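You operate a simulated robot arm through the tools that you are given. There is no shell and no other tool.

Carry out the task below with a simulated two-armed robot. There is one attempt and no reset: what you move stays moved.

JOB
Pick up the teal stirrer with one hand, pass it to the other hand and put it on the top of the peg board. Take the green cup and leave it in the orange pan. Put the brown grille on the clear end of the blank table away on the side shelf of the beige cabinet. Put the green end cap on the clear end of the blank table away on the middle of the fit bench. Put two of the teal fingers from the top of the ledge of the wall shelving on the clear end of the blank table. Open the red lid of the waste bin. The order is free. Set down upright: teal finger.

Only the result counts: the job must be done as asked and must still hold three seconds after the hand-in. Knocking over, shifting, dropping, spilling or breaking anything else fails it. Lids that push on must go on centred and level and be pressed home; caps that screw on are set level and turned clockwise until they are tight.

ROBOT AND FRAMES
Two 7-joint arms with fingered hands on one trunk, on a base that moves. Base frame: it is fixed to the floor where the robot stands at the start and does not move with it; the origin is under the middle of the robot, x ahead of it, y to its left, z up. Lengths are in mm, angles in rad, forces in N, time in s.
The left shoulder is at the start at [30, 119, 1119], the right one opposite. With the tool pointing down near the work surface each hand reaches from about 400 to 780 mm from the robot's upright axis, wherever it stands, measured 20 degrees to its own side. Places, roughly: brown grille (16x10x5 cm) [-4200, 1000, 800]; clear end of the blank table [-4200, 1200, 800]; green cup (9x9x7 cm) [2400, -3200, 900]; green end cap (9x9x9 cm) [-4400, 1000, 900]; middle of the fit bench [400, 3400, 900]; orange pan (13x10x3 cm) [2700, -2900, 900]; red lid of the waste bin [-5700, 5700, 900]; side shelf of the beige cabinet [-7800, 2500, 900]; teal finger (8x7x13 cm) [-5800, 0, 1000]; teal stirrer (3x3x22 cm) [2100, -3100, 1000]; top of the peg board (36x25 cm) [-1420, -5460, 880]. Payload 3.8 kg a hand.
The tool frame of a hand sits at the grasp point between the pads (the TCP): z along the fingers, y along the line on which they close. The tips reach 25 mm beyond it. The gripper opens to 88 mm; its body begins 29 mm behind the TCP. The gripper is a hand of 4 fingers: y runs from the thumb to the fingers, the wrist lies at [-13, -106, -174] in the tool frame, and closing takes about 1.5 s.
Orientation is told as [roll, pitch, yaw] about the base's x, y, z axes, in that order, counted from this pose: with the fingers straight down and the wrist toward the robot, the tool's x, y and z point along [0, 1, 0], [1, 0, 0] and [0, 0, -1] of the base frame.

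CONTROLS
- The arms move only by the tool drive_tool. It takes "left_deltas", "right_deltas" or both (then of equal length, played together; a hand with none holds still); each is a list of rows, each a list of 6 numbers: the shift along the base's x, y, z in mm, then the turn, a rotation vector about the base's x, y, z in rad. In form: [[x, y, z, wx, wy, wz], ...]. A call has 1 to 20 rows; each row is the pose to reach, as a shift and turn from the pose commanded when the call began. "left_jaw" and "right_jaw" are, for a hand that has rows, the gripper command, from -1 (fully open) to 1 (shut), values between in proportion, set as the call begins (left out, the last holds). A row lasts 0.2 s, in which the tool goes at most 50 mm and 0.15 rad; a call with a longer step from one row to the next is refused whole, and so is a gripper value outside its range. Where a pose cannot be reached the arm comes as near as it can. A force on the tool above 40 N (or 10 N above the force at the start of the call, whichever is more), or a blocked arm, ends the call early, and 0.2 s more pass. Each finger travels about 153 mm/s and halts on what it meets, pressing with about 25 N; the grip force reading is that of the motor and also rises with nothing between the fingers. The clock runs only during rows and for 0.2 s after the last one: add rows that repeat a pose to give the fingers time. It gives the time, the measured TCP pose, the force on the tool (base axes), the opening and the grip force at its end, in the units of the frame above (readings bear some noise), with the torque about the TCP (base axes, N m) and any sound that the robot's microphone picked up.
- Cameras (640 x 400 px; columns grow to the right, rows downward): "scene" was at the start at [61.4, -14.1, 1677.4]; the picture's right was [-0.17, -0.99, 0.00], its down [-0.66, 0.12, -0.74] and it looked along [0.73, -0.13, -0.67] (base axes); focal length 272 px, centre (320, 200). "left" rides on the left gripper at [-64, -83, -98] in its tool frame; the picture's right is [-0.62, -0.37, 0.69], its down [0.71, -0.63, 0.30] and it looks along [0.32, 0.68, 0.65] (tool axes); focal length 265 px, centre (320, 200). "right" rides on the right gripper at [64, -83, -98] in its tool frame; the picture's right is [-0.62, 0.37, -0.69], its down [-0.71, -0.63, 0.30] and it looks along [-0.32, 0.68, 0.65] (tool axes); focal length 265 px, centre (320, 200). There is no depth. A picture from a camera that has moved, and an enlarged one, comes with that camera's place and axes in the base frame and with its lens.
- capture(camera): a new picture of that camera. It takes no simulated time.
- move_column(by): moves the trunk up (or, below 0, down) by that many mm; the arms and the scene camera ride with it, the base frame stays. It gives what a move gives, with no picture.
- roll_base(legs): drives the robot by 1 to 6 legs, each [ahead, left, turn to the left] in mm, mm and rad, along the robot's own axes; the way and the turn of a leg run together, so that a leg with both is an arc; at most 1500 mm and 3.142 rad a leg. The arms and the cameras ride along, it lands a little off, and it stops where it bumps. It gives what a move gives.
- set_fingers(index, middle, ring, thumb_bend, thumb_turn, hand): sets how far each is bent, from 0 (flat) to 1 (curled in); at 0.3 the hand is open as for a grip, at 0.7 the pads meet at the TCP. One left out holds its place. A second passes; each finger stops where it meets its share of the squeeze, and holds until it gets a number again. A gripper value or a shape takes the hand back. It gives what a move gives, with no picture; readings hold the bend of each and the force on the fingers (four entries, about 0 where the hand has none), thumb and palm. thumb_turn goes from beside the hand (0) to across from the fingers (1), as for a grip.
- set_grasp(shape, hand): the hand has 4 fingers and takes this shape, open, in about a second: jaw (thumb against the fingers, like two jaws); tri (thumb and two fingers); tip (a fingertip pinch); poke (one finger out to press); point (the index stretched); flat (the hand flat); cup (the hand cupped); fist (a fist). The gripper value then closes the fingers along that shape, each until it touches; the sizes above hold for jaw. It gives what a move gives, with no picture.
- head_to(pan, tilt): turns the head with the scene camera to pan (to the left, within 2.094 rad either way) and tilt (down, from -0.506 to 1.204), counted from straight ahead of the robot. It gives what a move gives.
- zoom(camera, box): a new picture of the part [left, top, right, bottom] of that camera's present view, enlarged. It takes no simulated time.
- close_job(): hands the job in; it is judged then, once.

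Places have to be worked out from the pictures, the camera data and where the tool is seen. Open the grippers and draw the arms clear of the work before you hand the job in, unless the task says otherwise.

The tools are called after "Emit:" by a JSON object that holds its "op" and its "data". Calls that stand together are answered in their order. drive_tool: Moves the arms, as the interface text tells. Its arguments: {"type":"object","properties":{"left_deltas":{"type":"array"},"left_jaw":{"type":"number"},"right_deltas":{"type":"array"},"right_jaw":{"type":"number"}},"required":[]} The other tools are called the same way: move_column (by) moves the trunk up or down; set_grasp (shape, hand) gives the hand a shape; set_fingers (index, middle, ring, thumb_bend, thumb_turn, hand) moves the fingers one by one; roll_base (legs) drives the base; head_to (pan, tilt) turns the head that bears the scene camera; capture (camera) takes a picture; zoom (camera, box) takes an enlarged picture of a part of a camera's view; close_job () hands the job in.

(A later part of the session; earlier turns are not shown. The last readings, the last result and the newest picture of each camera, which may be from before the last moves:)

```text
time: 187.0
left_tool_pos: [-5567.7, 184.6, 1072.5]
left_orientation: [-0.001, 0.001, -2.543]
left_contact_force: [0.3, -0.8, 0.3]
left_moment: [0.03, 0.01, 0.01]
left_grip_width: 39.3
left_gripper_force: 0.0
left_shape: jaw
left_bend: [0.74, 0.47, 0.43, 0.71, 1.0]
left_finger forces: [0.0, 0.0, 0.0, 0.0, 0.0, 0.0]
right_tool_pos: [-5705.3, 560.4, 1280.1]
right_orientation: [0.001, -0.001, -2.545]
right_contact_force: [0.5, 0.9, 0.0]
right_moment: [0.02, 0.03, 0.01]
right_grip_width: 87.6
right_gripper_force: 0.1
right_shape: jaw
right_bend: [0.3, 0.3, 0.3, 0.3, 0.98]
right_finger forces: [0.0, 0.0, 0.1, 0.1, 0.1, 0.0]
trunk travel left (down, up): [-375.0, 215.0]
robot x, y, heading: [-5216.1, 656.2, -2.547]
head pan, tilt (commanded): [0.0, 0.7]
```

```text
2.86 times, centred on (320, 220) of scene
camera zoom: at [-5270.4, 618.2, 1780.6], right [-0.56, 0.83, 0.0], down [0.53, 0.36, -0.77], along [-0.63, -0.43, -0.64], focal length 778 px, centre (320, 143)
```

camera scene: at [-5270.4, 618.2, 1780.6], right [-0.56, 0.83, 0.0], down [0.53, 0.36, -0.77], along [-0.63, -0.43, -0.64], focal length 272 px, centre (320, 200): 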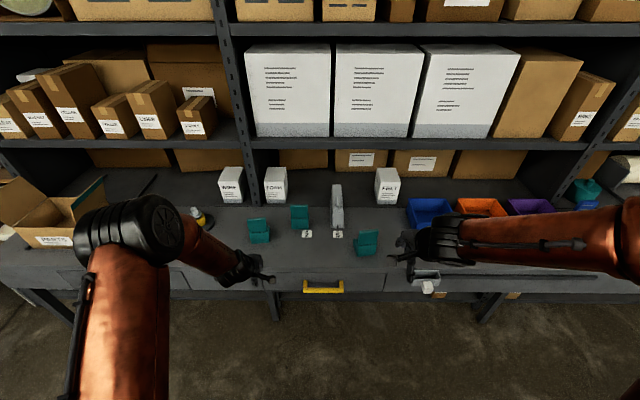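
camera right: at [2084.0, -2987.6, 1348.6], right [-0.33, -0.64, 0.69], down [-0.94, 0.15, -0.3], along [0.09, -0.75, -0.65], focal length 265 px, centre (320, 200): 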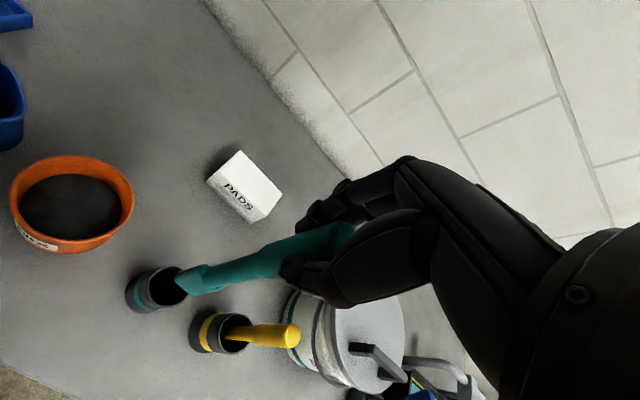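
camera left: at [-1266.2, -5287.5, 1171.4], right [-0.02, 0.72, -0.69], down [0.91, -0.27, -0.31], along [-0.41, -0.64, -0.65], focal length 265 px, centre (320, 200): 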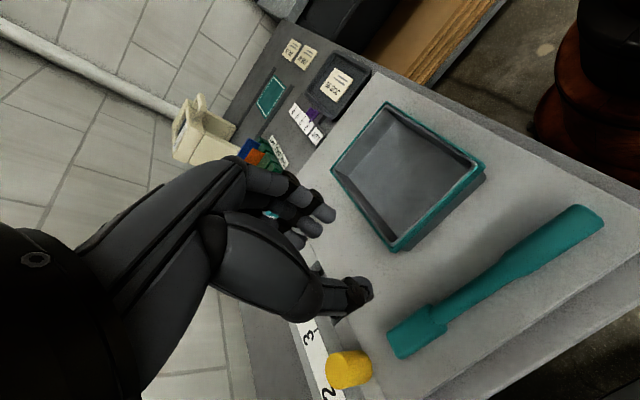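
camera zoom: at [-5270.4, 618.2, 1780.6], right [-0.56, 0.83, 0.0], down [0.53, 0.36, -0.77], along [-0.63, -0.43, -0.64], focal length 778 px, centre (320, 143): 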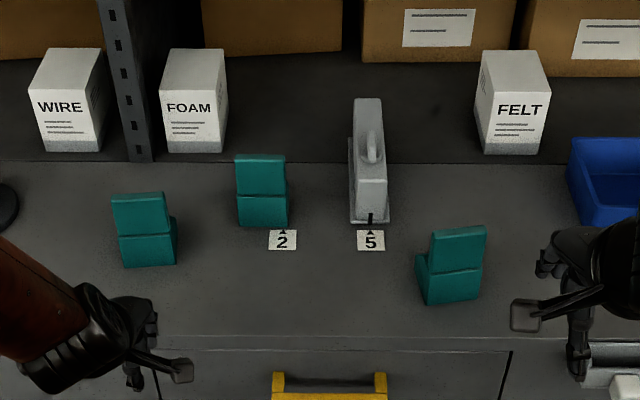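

Three teal fingers stand on the ledge: left, middle and right ones, upright part to the rear. I'll take the left and the right one; I raise the trunk slightly and move in 230 mm.

Emit:
{"op": "move_column", "data": {"by": 50}}

Emit:
{"op": "roll_base", "data": {"legs": [[230, 37, 0]]}}

Emit:
{"op": "head_to", "data": {"pan": 0.0, "tilt": 0.9}}

Emit:
{"op": "zoom", "data": {"camera": "scene", "box": [200, 130, 440, 280]}}

Emit:
{"op": "capture", "data": {"camera": "left"}}

Emit:
{"op": "capture", "data": {"camera": "right"}}

```text
time: 187.9
left_tool_pos: [-5568.1, 183.1, 1122.5]
left_orientation: [0.0, -0.002, -2.54]
left_contact_force: [-0.1, 0.0, 0.0]
left_moment: [0.0, -0.02, 0.03]
left_grip_width: 39.6
left_gripper_force: 0.1
left_shape: jaw
left_bend: [0.74, 0.47, 0.43, 0.71, 1.0]
left_finger forces: [0.0, 0.0, 0.1, 0.0, 0.0, 0.0]
right_tool_pos: [-5703.8, 560.0, 1329.5]
right_orientation: [-0.002, 0.0, -2.544]
right_contact_force: [-0.5, 0.0, -0.1]
right_moment: [0.01, 0.01, 0.03]
right_grip_width: 87.5
right_gripper_force: 0.0
right_shape: jaw
right_bend: [0.3, 0.3, 0.3, 0.3, 0.98]
right_finger forces: [0.1, 0.0, 0.0, 0.0, 0.0, 0.0]
trunk travel left (down, up): [-425.0, 165.0]
robot x, y, heading: [-5215.0, 655.2, -2.546]
head pan, tilt (commanded): [0.0, 0.7]
```

```text
time: 189.7
left_tool_pos: [-5736.6, 23.8, 1122.9]
left_orientation: [-0.001, -0.001, -2.541]
left_contact_force: [-0.4, 0.0, 0.2]
left_moment: [0.05, -0.01, -0.01]
left_grip_width: 39.3
left_gripper_force: 0.1
left_shape: jaw
left_bend: [0.74, 0.47, 0.43, 0.71, 1.0]
left_finger forces: [0.1, 0.0, 0.1, 0.0, 0.0, 0.1]
right_tool_pos: [-5873.4, 399.4, 1330.2]
right_orientation: [-0.001, 0.0, -2.544]
right_contact_force: [0.2, 0.1, -0.1]
right_moment: [0.0, 0.03, 0.03]
right_grip_width: 87.4
right_gripper_force: 0.1
right_shape: jaw
right_bend: [0.3, 0.3, 0.3, 0.3, 0.98]
right_finger forces: [0.0, 0.0, 0.0, 0.0, 0.0, 0.0]
trunk travel left (down, up): [-425.0, 165.0]
robot x, y, heading: [-5383.2, 496.7, -2.539]
head pan, tilt (commanded): [0.0, 0.7]
```

```text
time: 190.4
left_tool_pos: [-5736.6, 22.8, 1122.4]
left_orientation: [0.001, 0.0, -2.541]
left_contact_force: [-0.2, -0.5, 0.5]
left_moment: [-0.01, 0.01, -0.01]
left_grip_width: 39.6
left_gripper_force: 0.1
left_shape: jaw
left_bend: [0.74, 0.47, 0.43, 0.71, 1.0]
left_finger forces: [0.0, 0.0, 0.1, 0.0, 0.0, 0.1]
right_tool_pos: [-5872.7, 399.5, 1329.3]
right_orientation: [-0.001, 0.0, -2.545]
right_contact_force: [0.7, 0.1, 0.3]
right_moment: [0.02, -0.01, -0.01]
right_grip_width: 87.6
right_gripper_force: 0.1
right_shape: jaw
right_bend: [0.3, 0.3, 0.3, 0.3, 0.98]
right_finger forces: [0.1, 0.1, 0.0, 0.1, 0.0, 0.1]
trunk travel left (down, up): [-425.0, 165.0]
robot x, y, heading: [-5383.2, 498.3, -2.543]
head pan, tilt (commanded): [0.0, 0.901]
```

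```text
2.67 times, centred on (320, 205) of scene
camera zoom: at [-5432.0, 462.8, 1814.4], right [-0.56, 0.83, 0.0], down [0.65, 0.44, -0.62], along [-0.51, -0.35, -0.78], focal length 726 px, centre (320, 187)
```

zoom: 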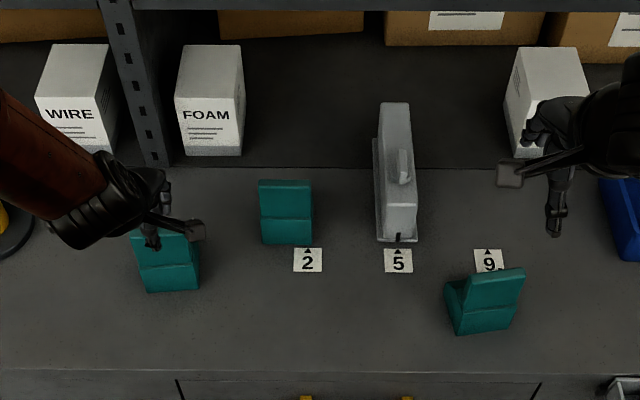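

```text
taken
camera left: at [-5704.2, 121.6, 1220.8], right [-0.05, 0.72, -0.69], down [0.92, -0.23, -0.3], along [-0.38, -0.65, -0.65], focal length 265 px, centre (320, 200)
```

left: 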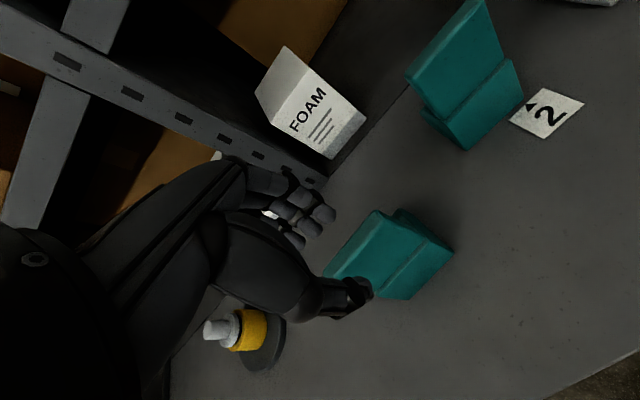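

```text
taken
camera right: at [-5768.3, 393.8, 1427.9], right [-0.65, 0.31, 0.69], down [0.12, 0.95, -0.3], along [-0.75, -0.12, -0.65], focal length 265 px, centre (320, 200)
```

right: 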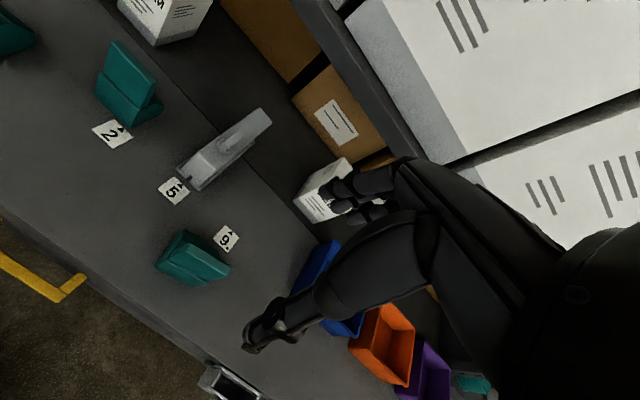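

I zoom on each finger from the scene camera and the right-hand camera to understand its shape and heading.

Emit:
{"op": "zoom", "data": {"camera": "scene", "box": [350, 210, 410, 260]}}

Emit:
{"op": "zoom", "data": {"camera": "right", "box": [120, 200, 280, 310]}}

Emit:
{"op": "zoom", "data": {"camera": "left", "box": [300, 180, 500, 320]}}

Emit:
{"op": "zoom", "data": {"camera": "scene", "box": [240, 190, 330, 250]}}

```text
8.00 times, centred on (380, 235) of scene
camera zoom: at [-5432.0, 462.8, 1814.4], right [-0.56, 0.83, 0.0], down [0.65, 0.44, -0.62], along [-0.51, -0.35, -0.78], focal length 2177 px, centre (-160, -80)
```

zoom: 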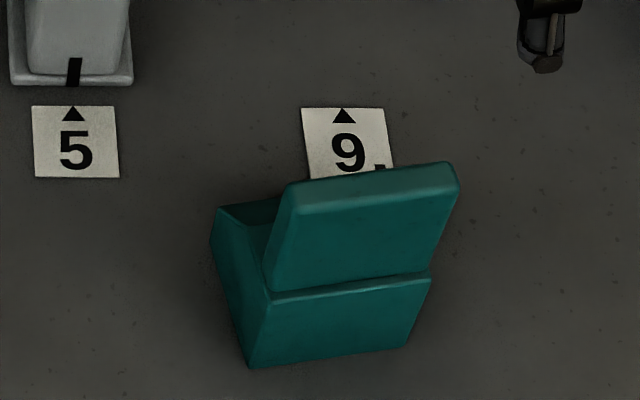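

```text
3.64 times, centred on (200, 255) of right
camera zoom: at [-5768.3, 393.8, 1427.9], right [-0.65, 0.31, 0.69], down [0.12, 0.95, -0.3], along [-0.75, -0.12, -0.65], focal length 965 px, centre (756, 0)
```

zoom: 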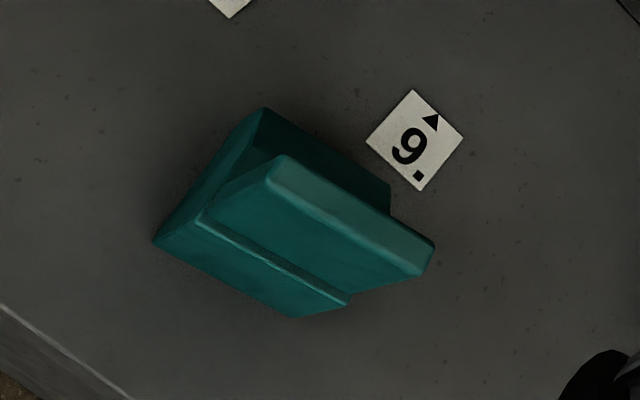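

```text
2.86 times, centred on (400, 250) of left
camera zoom: at [-5704.2, 121.6, 1220.8], right [-0.05, 0.72, -0.69], down [0.92, -0.23, -0.3], along [-0.38, -0.65, -0.65], focal length 758 px, centre (91, 57)
```

zoom: 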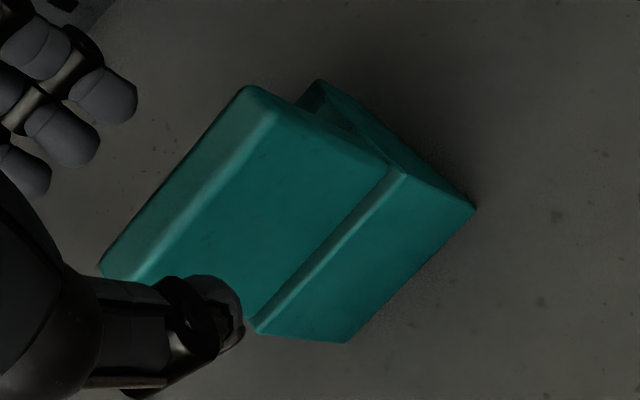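

```text
6.67 times, centred on (285, 220) of scene
camera zoom: at [-5432.0, 462.8, 1814.4], right [-0.56, 0.83, 0.0], down [0.65, 0.44, -0.62], along [-0.51, -0.35, -0.78], focal length 1814 px, centre (553, 67)
```

zoom: 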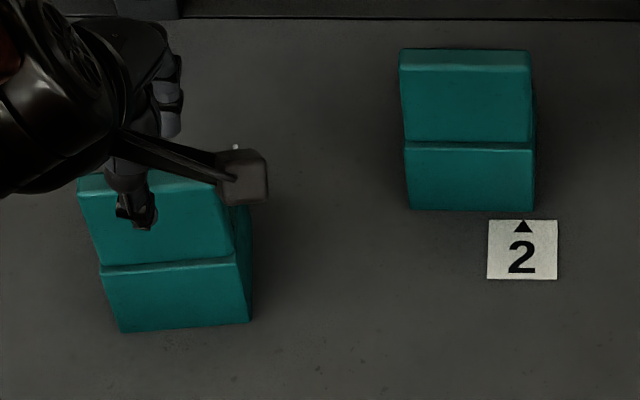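

Triangulation gives the ledge at z ≈ 926, finger tops at ≈1056, with a ~13 mm plate standing on each base's front. Left finger's plate centre is about (-5752, -3) turned 0.09 rad; right one's about (-5935, 378) turned 0.14 rad. I open the left hand and bring both hands above them.

Emit:
{"op": "drive_tool", "data": {"left_deltas": [[-4, -6, 5, 0, 0, 0.02], [-8, -12, 5, 0, 0, 0.04], [-12, -18, 5, 0, 0, 0.06], [-15.4, -24, 5, 0, 0, 0.08], [-15.4, -26.3, 5, 0, 0, 0.09], [-15.4, -26.3, 5, 0, 0, 0.09], [-15.4, -26.3, 5, 0, 0, 0.09], [-15.4, -26.3, 5, 0, 0, 0.09]], "right_deltas": [[-15, -5.5, -20, 0, 0, 0.03], [-30, -11, -55, 0, 0, 0.06], [-45, -16, -90, 0, 0, 0.09], [-55, -19, -130, 0, 0, 0.12], [-62.1, -21.7, -170, 0, 0, 0.137], [-62.1, -21.7, -205, 0, 0, 0.137], [-62.1, -21.7, -230, 0, 0, 0.137], [-62.1, -21.7, -230, 0, 0, 0.137]], "left_jaw": -1, "right_jaw": -1}}

Emit:
{"op": "capture", "data": {"camera": "left"}}

Emit:
{"op": "capture", "data": {"camera": "right"}}

Emit:
{"op": "zoom", "data": {"camera": "scene", "box": [200, 130, 440, 280]}}

```text
time: 192.2
left_tool_pos: [-5750.8, -3.2, 1127.0]
left_orientation: [-0.001, 0.001, -2.45]
left_contact_force: [0.2, -0.1, 0.4]
left_moment: [-0.03, -0.02, 0.0]
left_grip_width: 88.0
left_gripper_force: 0.0
left_shape: jaw
left_bend: [0.3, 0.3, 0.3, 0.3, 0.98]
left_finger forces: [0.0, 0.0, 0.0, 0.0, 0.1, 0.1]
right_tool_pos: [-5936.4, 378.4, 1099.0]
right_orientation: [0.0, 0.001, -2.408]
right_contact_force: [0.3, -1.0, 0.4]
right_moment: [0.01, -0.02, 0.0]
right_grip_width: 87.7
right_gripper_force: 0.0
right_shape: jaw
right_bend: [0.3, 0.3, 0.3, 0.3, 0.98]
right_finger forces: [0.0, 0.0, 0.0, 0.0, 0.0, 0.1]
trunk travel left (down, up): [-425.0, 165.0]
robot x, y, heading: [-5383.7, 496.8, -2.543]
head pan, tilt (commanded): [0.0, 0.901]
```

```text
taken
camera left: at [-5728.2, 98.6, 1225.8], right [-0.11, 0.71, -0.69], down [0.94, -0.15, -0.3], along [-0.32, -0.69, -0.65], focal length 265 px, centre (320, 200)
```

left: 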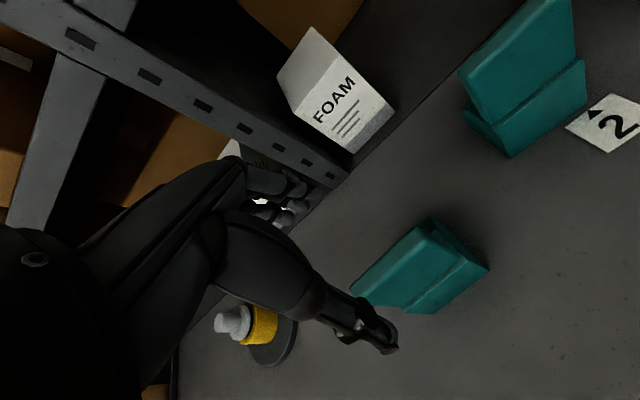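

```text
taken
camera right: at [-5830.4, 388.2, 1197.7], right [-0.69, 0.21, 0.69], down [-0.01, 0.95, -0.3], along [-0.73, -0.22, -0.65], focal length 265 px, centre (320, 200)
```

right: 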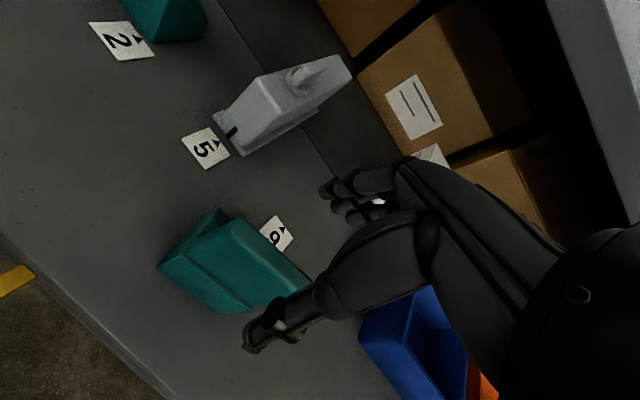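

```text
2.67 times, centred on (320, 205) of scene
camera zoom: at [-5431.0, 463.3, 1814.4], right [-0.56, 0.83, 0.0], down [0.65, 0.44, -0.62], along [-0.51, -0.35, -0.78], focal length 726 px, centre (320, 187)
```

zoom: 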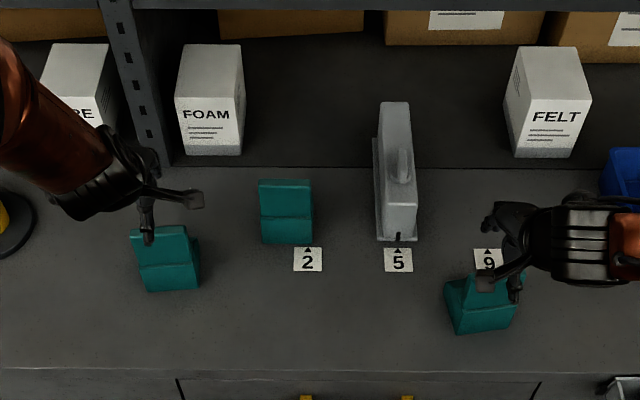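

Both grasp points project onto the plates' top edges. I lower both hands so the thumbs go in front of and the fingers behind the plates.

Emit:
{"op": "drive_tool", "data": {"left_deltas": [[0, 0, -20, 0, 0, 0], [0, 0, -40, 0, 0, 0], [0, 0, -60, 0, 0, 0], [0, 0, -78, 0, 0, 0], [0, 0, -88, 0, 0, 0], [0, 0, -93, 0, 0, 0]], "right_deltas": [[0, 0, -13, 0, 0, 0], [0, 0, -26, 0, 0, 0], [0, 0, -39, 0, 0, 0], [0, 0, -52, 0, 0, 0], [0, 0, -60, 0, 0, 0], [0, 0, -65, 0, 0, 0]]}}

Emit:
{"op": "capture", "data": {"camera": "left"}}

Emit:
{"op": "capture", "data": {"camera": "right"}}

Emit:
{"op": "zoom", "data": {"camera": "scene", "box": [200, 160, 440, 280]}}

```text
time: 193.6
left_tool_pos: [-5751.0, -1.4, 1034.0]
left_orientation: [0.0, 0.0, -2.453]
left_contact_force: [0.3, 0.1, 0.1]
left_moment: [-0.01, 0.02, -0.03]
left_grip_width: 88.0
left_gripper_force: 0.0
left_shape: jaw
left_bend: [0.3, 0.3, 0.3, 0.3, 0.98]
left_finger forces: [0.0, 0.0, 0.1, 0.0, 0.0, 0.1]
right_tool_pos: [-5936.9, 378.6, 1035.2]
right_orientation: [0.003, 0.0, -2.406]
right_contact_force: [0.1, 0.4, -0.1]
right_moment: [-0.01, 0.03, -0.01]
right_grip_width: 87.8
right_gripper_force: 0.0
right_shape: jaw
right_bend: [0.3, 0.3, 0.3, 0.3, 0.98]
right_finger forces: [0.0, 0.0, 0.1, 0.0, 0.0, 0.0]
trunk travel left (down, up): [-425.0, 165.0]
robot x, y, heading: [-5383.6, 496.1, -2.544]
head pan, tilt (commanded): [0.0, 0.901]
```

```text
taken
camera left: at [-5727.7, 99.4, 1132.5], right [-0.11, 0.71, -0.69], down [0.94, -0.15, -0.3], along [-0.32, -0.69, -0.65], focal length 265 px, centre (320, 200)
```

left: 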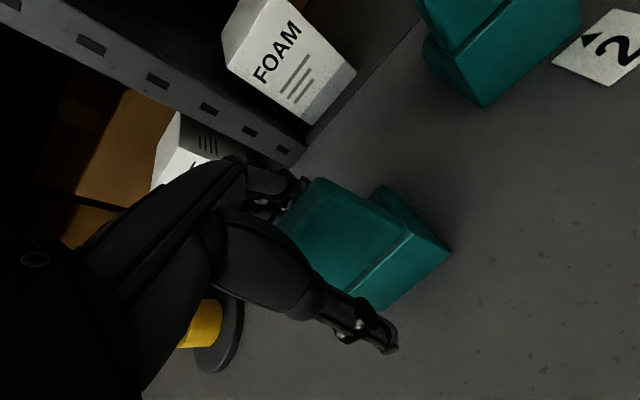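

```text
taken
camera right: at [-5829.8, 387.3, 1133.0], right [-0.69, 0.21, 0.69], down [-0.01, 0.95, -0.3], along [-0.72, -0.22, -0.65], focal length 265 px, centre (320, 200)
```

right: 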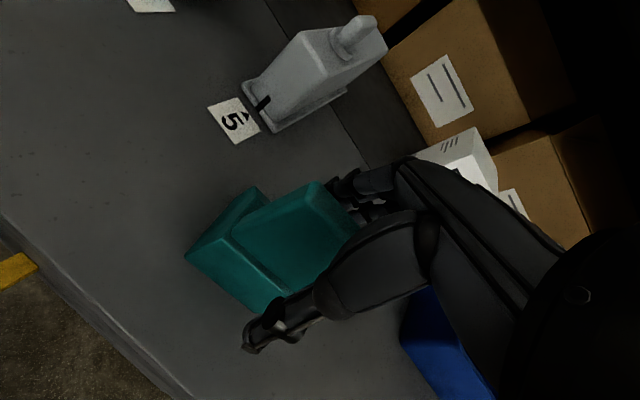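

```text
2.67 times, centred on (320, 220) of scene
camera zoom: at [-5431.6, 463.5, 1814.3], right [-0.56, 0.83, 0.0], down [0.65, 0.44, -0.62], along [-0.51, -0.35, -0.78], focal length 726 px, centre (320, 147)
```

zoom: 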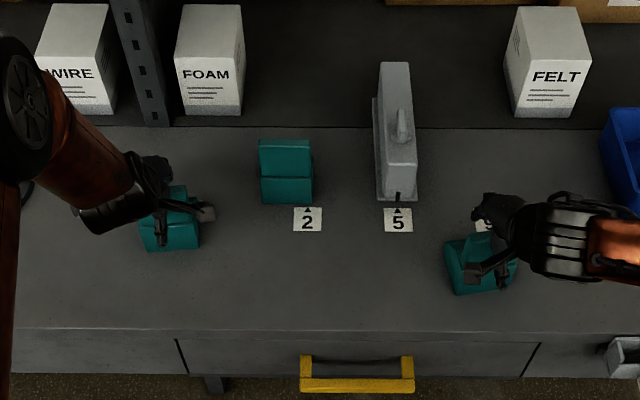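

Both plates are between thumb and fingers. I close both hands.

Emit:
{"op": "drive_tool", "data": {"left_deltas": [[0, 0, 0, 0, 0, 0], [0, 0, 0, 0, 0, 0], [0, 0, 0, 0, 0, 0], [0, 0, 0, 0, 0, 0], [0, 0, 0, 0, 0, 0], [0, 0, 0, 0, 0, 0], [0, 0, 0, 0, 0, 0], [0, 0, 0, 0, 0, 0]], "right_deltas": [[0, 0, 0, 0, 0, 0], [0, 0, 0, 0, 0, 0], [0, 0, 0, 0, 0, 0], [0, 0, 0, 0, 0, 0], [0, 0, 0, 0, 0, 0], [0, 0, 0, 0, 0, 0], [0, 0, 0, 0, 0, 0], [0, 0, 0, 0, 0, 0]], "left_jaw": 1, "right_jaw": 1}}

Emit:
{"op": "capture", "data": {"camera": "left"}}

Emit:
{"op": "capture", "data": {"camera": "right"}}

```text
time: 195.4
left_tool_pos: [-5750.0, -2.1, 1034.2]
left_orientation: [0.0, 0.001, -2.451]
left_contact_force: [-0.8, -0.1, 0.1]
left_moment: [0.0, 0.02, -0.04]
left_grip_width: 10.5
left_gripper_force: 25.1
left_shape: jaw
left_bend: [0.72, 0.64, 0.64, 0.74, 1.0]
left_finger forces: [13.3, 6.5, 2.7, 0.1, 22.5, 0.0]
right_tool_pos: [-5936.5, 378.9, 1034.4]
right_orientation: [0.001, 0.001, -2.407]
right_contact_force: [0.1, 0.6, 1.1]
right_moment: [0.0, -0.01, 0.03]
right_grip_width: 9.9
right_gripper_force: 25.2
right_shape: jaw
right_bend: [0.68, 0.68, 0.69, 0.74, 1.0]
right_finger forces: [13.7, 6.2, 2.7, 0.0, 22.8, 0.1]
trunk travel left (down, up): [-425.0, 165.0]
robot x, y, heading: [-5383.5, 493.5, -2.549]
head pan, tilt (commanded): [0.0, 0.901]
```

```text
taken
camera left: at [-5727.7, 99.4, 1132.5], right [-0.11, 0.71, -0.69], down [0.94, -0.15, -0.3], along [-0.32, -0.69, -0.65], focal length 265 px, centre (320, 200)
```

left: 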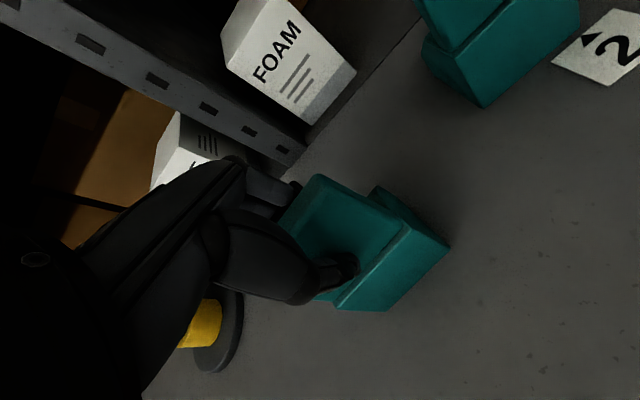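

```text
taken
camera right: at [-5830.0, 387.2, 1133.0], right [-0.69, 0.21, 0.69], down [-0.01, 0.95, -0.3], along [-0.72, -0.22, -0.65], focal length 265 px, centre (320, 200)
```

right: 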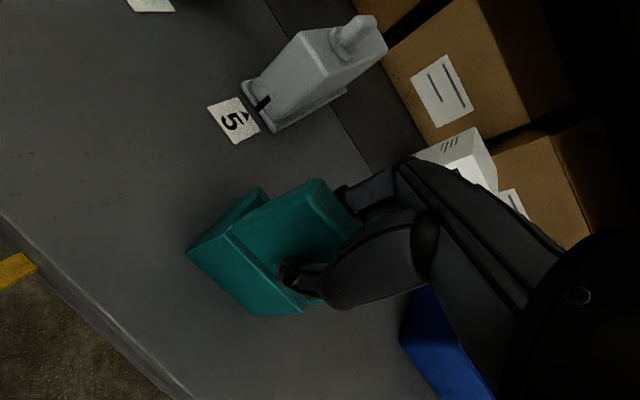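

Both are firmly gripped (about 22 N thumb force each). I lift both straight up and check.

Emit:
{"op": "drive_tool", "data": {"left_deltas": [[0, 0, 10, 0, 0, 0], [0, 0, 25, 0, 0, 0], [0, 0, 45, 0, 0, 0], [0, 0, 70, 0, 0, 0], [0, 0, 90, 0, 0, 0]], "right_deltas": [[0, 0, 10, 0, 0, 0], [0, 0, 25, 0, 0, 0], [0, 0, 45, 0, 0, 0], [0, 0, 70, 0, 0, 0], [0, 0, 90, 0, 0, 0]]}}

Emit:
{"op": "capture", "data": {"camera": "scene"}}

Emit:
{"op": "capture", "data": {"camera": "left"}}

Emit:
{"op": "capture", "data": {"camera": "right"}}

```text
time: 196.6
left_tool_pos: [-5750.3, -2.5, 1123.6]
left_orientation: [-0.001, 0.002, -2.452]
left_contact_force: [0.5, -1.2, -2.5]
left_moment: [0.02, -0.01, 0.0]
left_grip_width: 10.6
left_gripper_force: 25.0
left_shape: jaw
left_bend: [0.72, 0.65, 0.68, 0.75, 1.0]
left_finger forces: [15.1, 5.4, 2.6, 0.1, 23.3, 0.1]
right_tool_pos: [-5934.5, 379.5, 1124.6]
right_orientation: [0.0, 0.001, -2.408]
right_contact_force: [-0.8, -0.2, -3.2]
right_moment: [0.02, -0.04, -0.01]
right_grip_width: 9.9
right_gripper_force: 25.2
right_shape: jaw
right_bend: [0.68, 0.69, 0.7, 0.75, 1.0]
right_finger forces: [15.2, 5.6, 2.6, 0.1, 23.1, 0.0]
trunk travel left (down, up): [-425.0, 165.0]
robot x, y, heading: [-5383.5, 491.8, -2.549]
head pan, tilt (commanded): [0.0, 0.901]
```

```text
taken
camera scene: at [-5431.3, 463.4, 1814.3], right [-0.56, 0.83, 0.0], down [0.65, 0.44, -0.62], along [-0.51, -0.35, -0.78], focal length 272 px, centre (320, 200)
```

scene: 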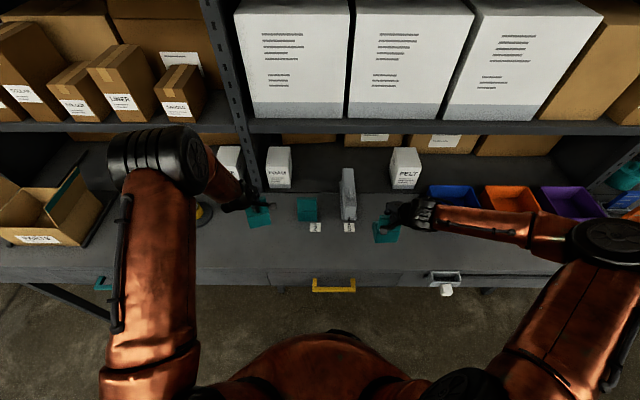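

```text
taken
camera left: at [-5726.7, 98.3, 1222.2], right [-0.11, 0.71, -0.69], down [0.94, -0.15, -0.3], along [-0.32, -0.69, -0.65], focal length 265 px, centre (320, 200)
```

left: 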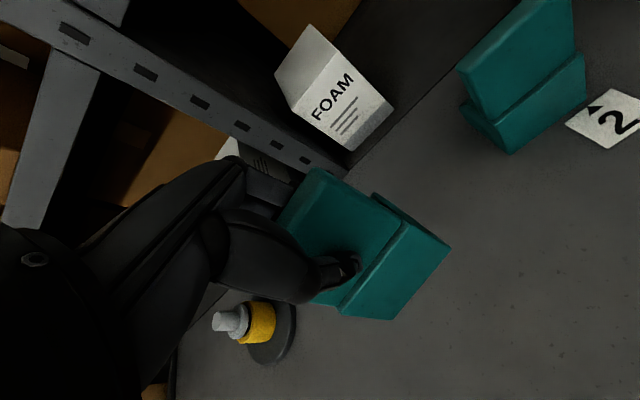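

```text
taken
camera right: at [-5829.6, 387.8, 1223.8], right [-0.69, 0.21, 0.69], down [-0.01, 0.95, -0.3], along [-0.72, -0.22, -0.65], focal length 265 px, centre (320, 200)
```

right: 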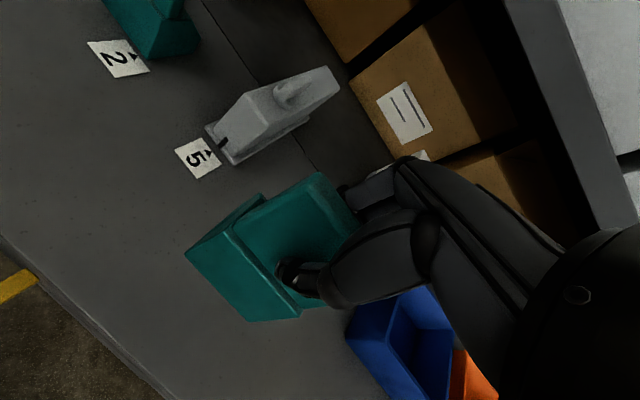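

Both fingers are up (about 3 N each). I raise the trunk, back away from the ledge and turn around toward the left end of the blank table.

Emit:
{"op": "move_column", "data": {"by": 110}}

Emit:
{"op": "roll_base", "data": {"legs": [[-300, 0, 0], [0, 0, 1.55], [0, 0, 1.52]]}}

Emit:
{"op": "head_to", "data": {"pan": 0.0, "tilt": 0.7}}

Emit:
{"op": "capture", "data": {"camera": "scene"}}

```text
time: 198.0
left_tool_pos: [-5751.4, -4.4, 1232.9]
left_orientation: [-0.001, 0.002, -2.452]
left_contact_force: [-0.7, 0.8, -2.9]
left_moment: [0.05, -0.02, 0.0]
left_grip_width: 10.4
left_gripper_force: 25.2
left_shape: jaw
left_bend: [0.72, 0.65, 0.68, 0.75, 1.0]
left_finger forces: [15.0, 5.5, 2.8, 0.1, 23.3, 0.0]
right_tool_pos: [-5936.6, 377.3, 1234.6]
right_orientation: [0.0, 0.002, -2.408]
right_contact_force: [0.2, 0.1, -4.4]
right_moment: [0.02, 0.0, 0.0]
right_grip_width: 10.1
right_gripper_force: 24.8
right_shape: jaw
right_bend: [0.68, 0.69, 0.7, 0.75, 1.0]
right_finger forces: [15.2, 5.5, 2.5, 0.0, 23.2, 0.0]
trunk travel left (down, up): [-535.0, 55.0]
robot x, y, heading: [-5380.0, 499.7, -2.544]
head pan, tilt (commanded): [0.0, 0.901]
```

```text
time: 207.5
left_tool_pos: [-4716.1, 1125.5, 1233.3]
left_orientation: [0.0, 0.001, 0.591]
left_contact_force: [0.5, 0.5, -3.2]
left_moment: [-0.03, 0.03, 0.0]
left_grip_width: 10.1
left_gripper_force: 24.8
left_shape: jaw
left_bend: [0.72, 0.65, 0.69, 0.75, 1.0]
left_finger forces: [14.8, 5.2, 2.6, 0.0, 22.6, 0.0]
right_tool_pos: [-4569.2, 728.1, 1233.8]
right_orientation: [0.0, 0.0, 0.636]
right_contact_force: [0.2, 0.8, -3.5]
right_moment: [-0.03, 0.03, -0.03]
right_grip_width: 9.6
right_gripper_force: 25.1
right_shape: jaw
right_bend: [0.68, 0.69, 0.7, 0.75, 1.0]
right_finger forces: [15.0, 5.4, 2.6, 0.0, 22.7, 0.0]
trunk travel left (down, up): [-535.0, 55.0]
robot x, y, heading: [-5132.8, 662.8, 0.496]
head pan, tilt (commanded): [0.0, 0.901]
```

```text
time: 208.2
left_tool_pos: [-4716.5, 1125.0, 1234.0]
left_orientation: [0.001, 0.003, 0.592]
left_contact_force: [0.4, 0.1, -3.1]
left_moment: [0.0, 0.0, -0.02]
left_grip_width: 10.5
left_gripper_force: 25.1
left_shape: jaw
left_bend: [0.72, 0.65, 0.69, 0.75, 1.0]
left_finger forces: [14.9, 5.2, 2.6, 0.0, 22.6, 0.0]
right_tool_pos: [-4570.8, 727.9, 1234.6]
right_orientation: [-0.001, 0.001, 0.635]
right_contact_force: [-0.1, -0.4, -3.4]
right_moment: [0.01, 0.01, 0.02]
right_grip_width: 9.9
right_gripper_force: 24.8
right_shape: jaw
right_bend: [0.68, 0.69, 0.7, 0.75, 1.0]
right_finger forces: [15.1, 5.5, 2.5, 0.0, 22.9, 0.0]
trunk travel left (down, up): [-535.0, 55.0]
robot x, y, heading: [-5131.1, 664.4, 0.498]
head pan, tilt (commanded): [0.0, 0.7]
```

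```text
taken
camera scene: at [-5074.1, 698.3, 1940.4], right [0.48, -0.88, 0.0], down [-0.57, -0.31, -0.76], along [0.67, 0.36, -0.65], focal length 272 px, centre (320, 200)
```

scene: 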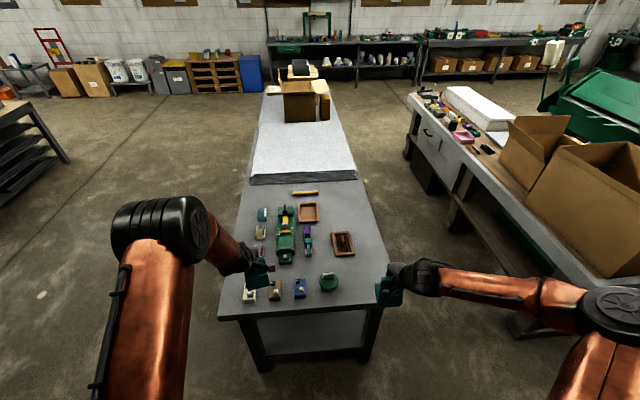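

Emit:
{"op": "zoom", "data": {"camera": "scene", "box": [200, 170, 420, 330]}}

```text
2.50 times, centred on (310, 250) of scene
camera zoom: at [-5074.1, 698.3, 1940.4], right [0.48, -0.88, 0.0], down [-0.57, -0.31, -0.76], along [0.67, 0.36, -0.65], focal length 680 px, centre (345, 75)
```

zoom: 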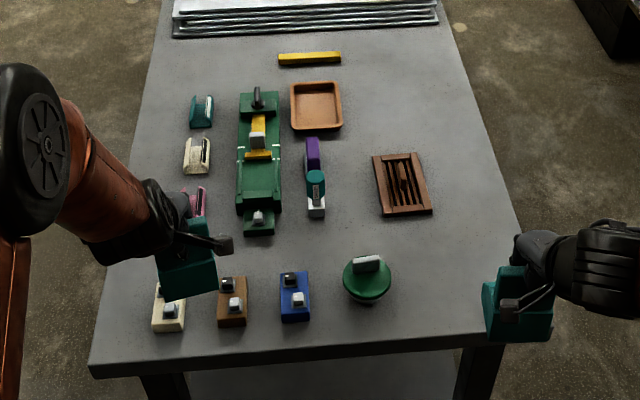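

The table's near edge is ~640 mm ahead; the free zone for the fingers is to the right of the end cap, in front of the grille. I square up (0.08 rad), and move in and to the right so that zone is straight ahead.

Emit:
{"op": "roll_base", "data": {"legs": [[0, 0, 0.08], [210, -185, 0]]}}

Emit:
{"op": "head_to", "data": {"pan": 0.0, "tilt": 1.0}}

Emit:
{"op": "capture", "data": {"camera": "scene"}}

Emit:
{"op": "zoom", "data": {"camera": "scene", "box": [200, 100, 440, 260]}}

```text
time: 210.7
left_tool_pos: [-4474.5, 1110.9, 1234.4]
left_orientation: [-0.002, 0.0, 0.659]
left_contact_force: [0.6, 0.7, -1.7]
left_moment: [-0.02, 0.02, 0.01]
left_grip_width: 10.5
left_gripper_force: 24.7
left_shape: jaw
left_bend: [0.72, 0.65, 0.7, 0.75, 1.0]
left_finger forces: [15.2, 5.1, 2.7, 0.1, 22.8, 0.0]
right_tool_pos: [-4301.1, 724.2, 1234.7]
right_orientation: [0.0, 0.001, 0.705]
right_contact_force: [-0.1, 0.1, -3.3]
right_moment: [0.0, 0.02, 0.0]
right_grip_width: 9.7
right_gripper_force: 24.3
right_shape: jaw
right_bend: [0.68, 0.69, 0.7, 0.75, 1.0]
right_finger forces: [15.2, 5.2, 2.6, 0.0, 22.8, 0.0]
trunk travel left (down, up): [-535.0, 55.0]
robot x, y, heading: [-4859.0, 623.6, 0.566]
head pan, tilt (commanded): [0.0, 0.7]
```

```text
time: 211.5
left_tool_pos: [-4473.6, 1109.6, 1233.3]
left_orientation: [0.0, 0.001, 0.658]
left_contact_force: [0.0, -0.5, -3.6]
left_moment: [-0.04, 0.0, 0.0]
left_grip_width: 10.1
left_gripper_force: 25.0
left_shape: jaw
left_bend: [0.72, 0.65, 0.7, 0.75, 1.0]
left_finger forces: [15.3, 5.2, 2.7, 0.0, 22.9, 0.0]
right_tool_pos: [-4298.8, 724.0, 1236.2]
right_orientation: [0.0, 0.001, 0.703]
right_contact_force: [-0.3, 0.0, -3.0]
right_moment: [-0.03, 0.03, -0.01]
right_grip_width: 9.7
right_gripper_force: 25.2
right_shape: jaw
right_bend: [0.68, 0.69, 0.7, 0.75, 1.0]
right_finger forces: [15.2, 5.3, 2.6, 0.0, 22.8, 0.0]
trunk travel left (down, up): [-535.0, 55.0]
robot x, y, heading: [-4857.4, 622.5, 0.571]
head pan, tilt (commanded): [0.0, 1.0]
```

```text
taken
camera scene: at [-4811.8, 651.4, 1917.1], right [0.54, -0.84, 0.0], down [-0.71, -0.45, -0.54], along [0.46, 0.29, -0.84], focal length 272 px, centre (320, 200)
```

scene: 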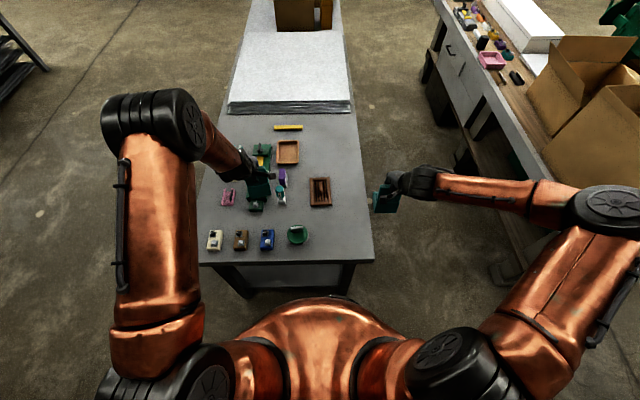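

```text
2.50 times, centred on (320, 180) of scene
camera zoom: at [-4811.8, 651.4, 1917.1], right [0.54, -0.84, 0.0], down [-0.71, -0.45, -0.54], along [0.46, 0.29, -0.84], focal length 680 px, centre (320, 250)
```

zoom: 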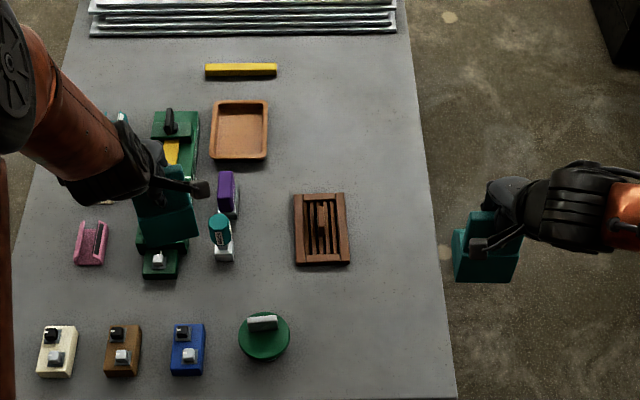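

From above I can see a clear zone right of the end cap and in front of the grille. I'll set both fingers side by side there; first the right hand moves aside and the left hand goes over its spot.

Emit:
{"op": "drive_tool", "data": {"left_deltas": [[16, -32, 0, 0, 0, -0.012], [33, -65, 0, 0, 0, -0.025], [49, -97, 0, 0, 0, -0.038], [65, -130, 0, 0, 0, -0.051], [82, -162, 0, 0, 0, -0.064], [98, -195, 0, 0, 0, -0.077], [114.4, -227.1, 0, 0, 0, -0.089], [114.4, -227.1, 0, 0, 0, -0.089]], "right_deltas": [[16, -25, 0, 0, 0, 0], [32, -50, 0, 0, 0, 0], [48, -75, 0, 0, 0, 0], [64.7, -101.1, 0, 0, 0, 0], [64.7, -101.1, 0, 0, 0, 0], [64.7, -101.1, 0, 0, 0, 0], [64.7, -101.1, 0, 0, 0, 0], [64.7, -101.1, 0, 0, 0, 0]]}}

Emit:
{"op": "zoom", "data": {"camera": "scene", "box": [200, 120, 440, 280]}}

Emit:
{"op": "capture", "data": {"camera": "left"}}

```text
time: 213.3
left_tool_pos: [-4358.7, 885.6, 1231.9]
left_orientation: [0.0, 0.001, 0.572]
left_contact_force: [-0.5, 0.1, -3.4]
left_moment: [-0.01, 0.02, 0.0]
left_grip_width: 10.3
left_gripper_force: 25.1
left_shape: jaw
left_bend: [0.72, 0.66, 0.7, 0.75, 1.0]
left_finger forces: [15.5, 4.9, 2.8, 0.0, 22.8, 0.0]
right_tool_pos: [-4236.1, 623.1, 1236.1]
right_orientation: [-0.001, 0.002, 0.705]
right_contact_force: [0.8, 0.2, -2.3]
right_moment: [0.02, 0.03, -0.02]
right_grip_width: 9.8
right_gripper_force: 24.9
right_shape: jaw
right_bend: [0.68, 0.7, 0.7, 0.75, 1.0]
right_finger forces: [15.6, 5.0, 2.7, 0.0, 23.0, 0.1]
trunk travel left (down, up): [-535.0, 55.0]
robot x, y, heading: [-4856.0, 623.3, 0.566]
head pan, tilt (commanded): [0.0, 1.0]
```

```text
2.50 times, centred on (320, 200) of scene
camera zoom: at [-4813.0, 652.2, 1917.1], right [0.54, -0.84, 0.0], down [-0.71, -0.45, -0.54], along [0.46, 0.29, -0.84], focal length 680 px, centre (320, 200)
```

zoom: 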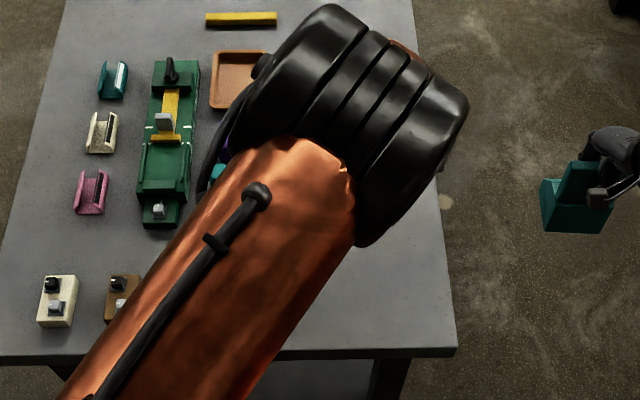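

```text
taken
camera left: at [-4394.7, 784.5, 1331.1], right [0.02, -0.72, -0.69], down [-0.92, 0.26, -0.3], along [0.4, 0.64, -0.65], focal length 265 px, centre (320, 200)
```

left: 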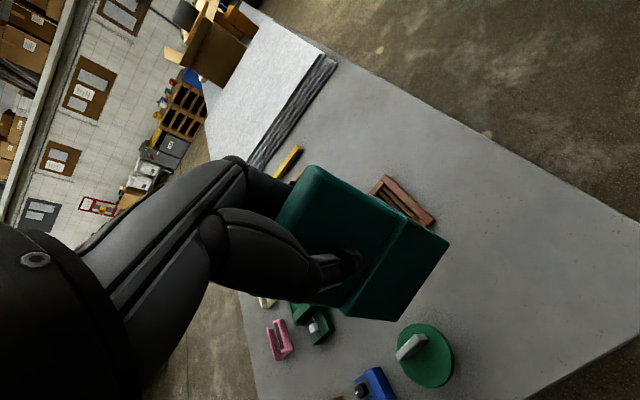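

The left arm now blocks the head camera, but the left-hand camera shows the piece above the clear zone. I lower to ~1000 and re-check with both cameras.

Emit:
{"op": "drive_tool", "data": {"left_deltas": [[0, 0, -40, 0, 0, 0], [0, 0, -80, 0, 0, 0], [0, 0, -120, 0, 0, 0], [0, 0, -160, 0, 0, 0], [0, 0, -200, 0, 0, 0], [0, 0, -230, 0, 0, 0], [0, 0, -230, 0, 0, 0]]}}

Emit:
{"op": "capture", "data": {"camera": "left"}}

Emit:
{"op": "capture", "data": {"camera": "scene"}}

Emit:
{"op": "capture", "data": {"camera": "right"}}

```text
time: 214.9
left_tool_pos: [-4358.7, 885.3, 1002.5]
left_orientation: [0.0, -0.001, 0.572]
left_contact_force: [0.7, 1.0, -3.1]
left_moment: [-0.06, 0.06, 0.0]
left_grip_width: 10.2
left_gripper_force: 24.8
left_shape: jaw
left_bend: [0.72, 0.66, 0.7, 0.75, 1.0]
left_finger forces: [15.5, 4.6, 2.7, 0.0, 22.9, 0.0]
right_tool_pos: [-4235.7, 623.0, 1235.0]
right_orientation: [0.0, 0.001, 0.705]
right_contact_force: [0.1, -0.2, -3.0]
right_moment: [-0.05, 0.05, 0.04]
right_grip_width: 9.6
right_gripper_force: 24.7
right_shape: jaw
right_bend: [0.68, 0.7, 0.7, 0.75, 1.0]
right_finger forces: [15.5, 5.0, 2.7, 0.0, 23.1, 0.1]
trunk travel left (down, up): [-535.0, 55.0]
robot x, y, heading: [-4853.6, 621.8, 0.563]
head pan, tilt (commanded): [0.0, 1.0]
```

```text
taken
camera left: at [-4394.6, 783.2, 1101.4], right [0.02, -0.72, -0.69], down [-0.92, 0.26, -0.3], along [0.4, 0.64, -0.65], focal length 265 px, centre (320, 200)
```

left: 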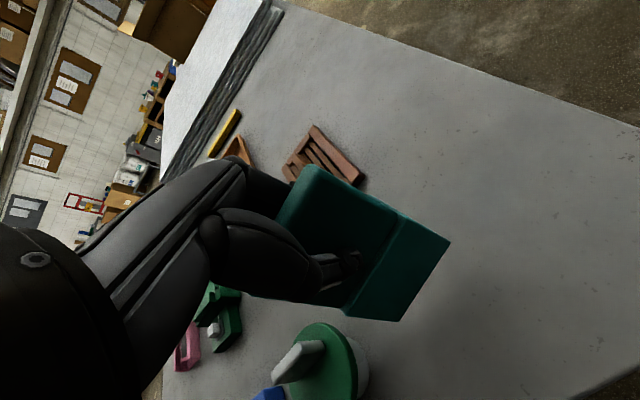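

```text
taken
camera scene: at [-4812.7, 651.0, 1917.1], right [0.54, -0.84, 0.0], down [-0.71, -0.45, -0.54], along [0.46, 0.29, -0.84], focal length 272 px, centre (320, 200)
```

scene: 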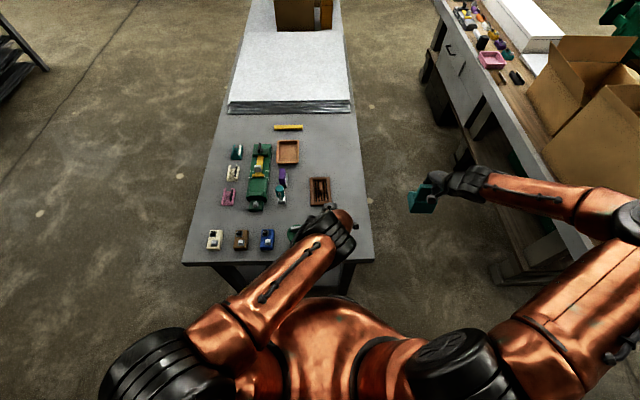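

```text
taken
camera right: at [-4340.1, 617.9, 1332.9], right [0.68, -0.23, 0.69], down [-0.02, -0.95, -0.3], along [0.73, 0.2, -0.65], focal length 265 px, centre (320, 200)
```

right: 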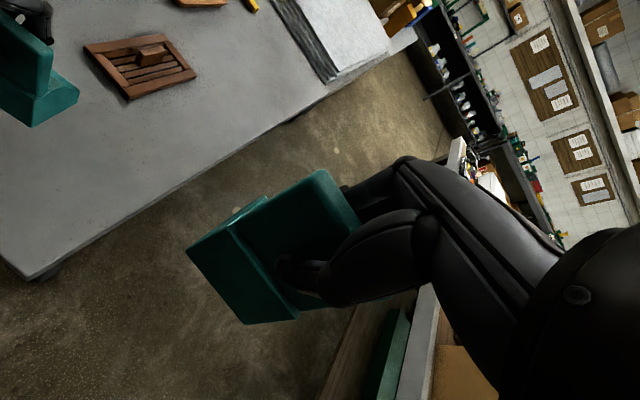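

The piece is over the zone between cap and grille. I lower further, then creep to contact.

Emit:
{"op": "drive_tool", "data": {"left_deltas": [[0, 0, -15, 0, 0, 0], [0, 0, -30, 0, 0, 0], [0, 0, -36, 0, 0, 0], [0, 0, -36, 0, 0, 0]]}}

Emit:
{"op": "capture", "data": {"camera": "left"}}

Emit:
{"op": "zoom", "data": {"camera": "right", "box": [0, 0, 200, 150]}}

```text
time: 215.9
left_tool_pos: [-4358.3, 883.7, 969.7]
left_orientation: [0.002, -0.002, 0.573]
left_contact_force: [0.1, -0.3, -3.3]
left_moment: [-0.03, 0.01, -0.02]
left_grip_width: 10.1
left_gripper_force: 24.8
left_shape: jaw
left_bend: [0.72, 0.66, 0.7, 0.75, 1.0]
left_finger forces: [15.8, 4.6, 2.7, 0.0, 22.9, 0.0]
left hand out of reach, approached as far as the arm can: row 1
right_tool_pos: [-4235.7, 621.5, 1234.2]
right_orientation: [0.002, 0.002, 0.705]
right_contact_force: [-0.3, 0.4, -3.1]
right_moment: [-0.03, 0.03, -0.03]
right_grip_width: 9.8
right_gripper_force: 24.9
right_shape: jaw
right_bend: [0.68, 0.7, 0.7, 0.75, 1.0]
right_finger forces: [15.6, 4.9, 2.7, 0.0, 23.1, 0.1]
trunk travel left (down, up): [-535.0, 55.0]
robot x, y, heading: [-4853.9, 621.2, 0.567]
head pan, tilt (commanded): [0.0, 1.0]
```

```text
taken
camera left: at [-4394.2, 782.6, 1066.4], right [0.03, -0.72, -0.69], down [-0.92, 0.26, -0.3], along [0.4, 0.64, -0.65], focal length 265 px, centre (320, 200)
```

left: 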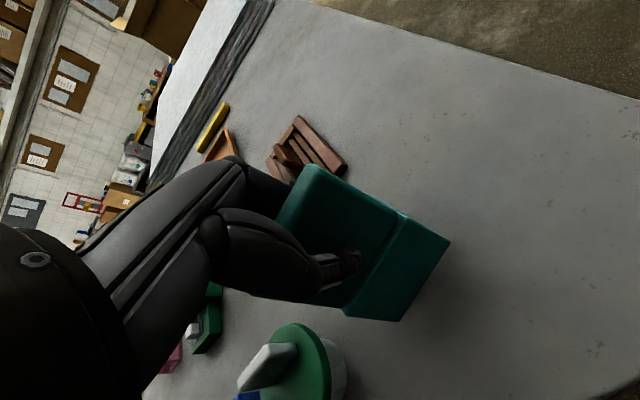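

```text
2.67 times, centred on (100, 75) of right
camera zoom: at [-4340.1, 617.6, 1332.9], right [0.68, -0.23, 0.69], down [-0.02, -0.95, -0.3], along [0.73, 0.2, -0.65], focal length 708 px, centre (907, 533)
```

zoom: 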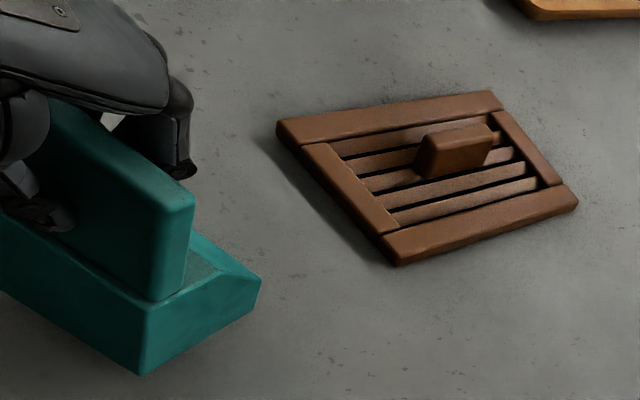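

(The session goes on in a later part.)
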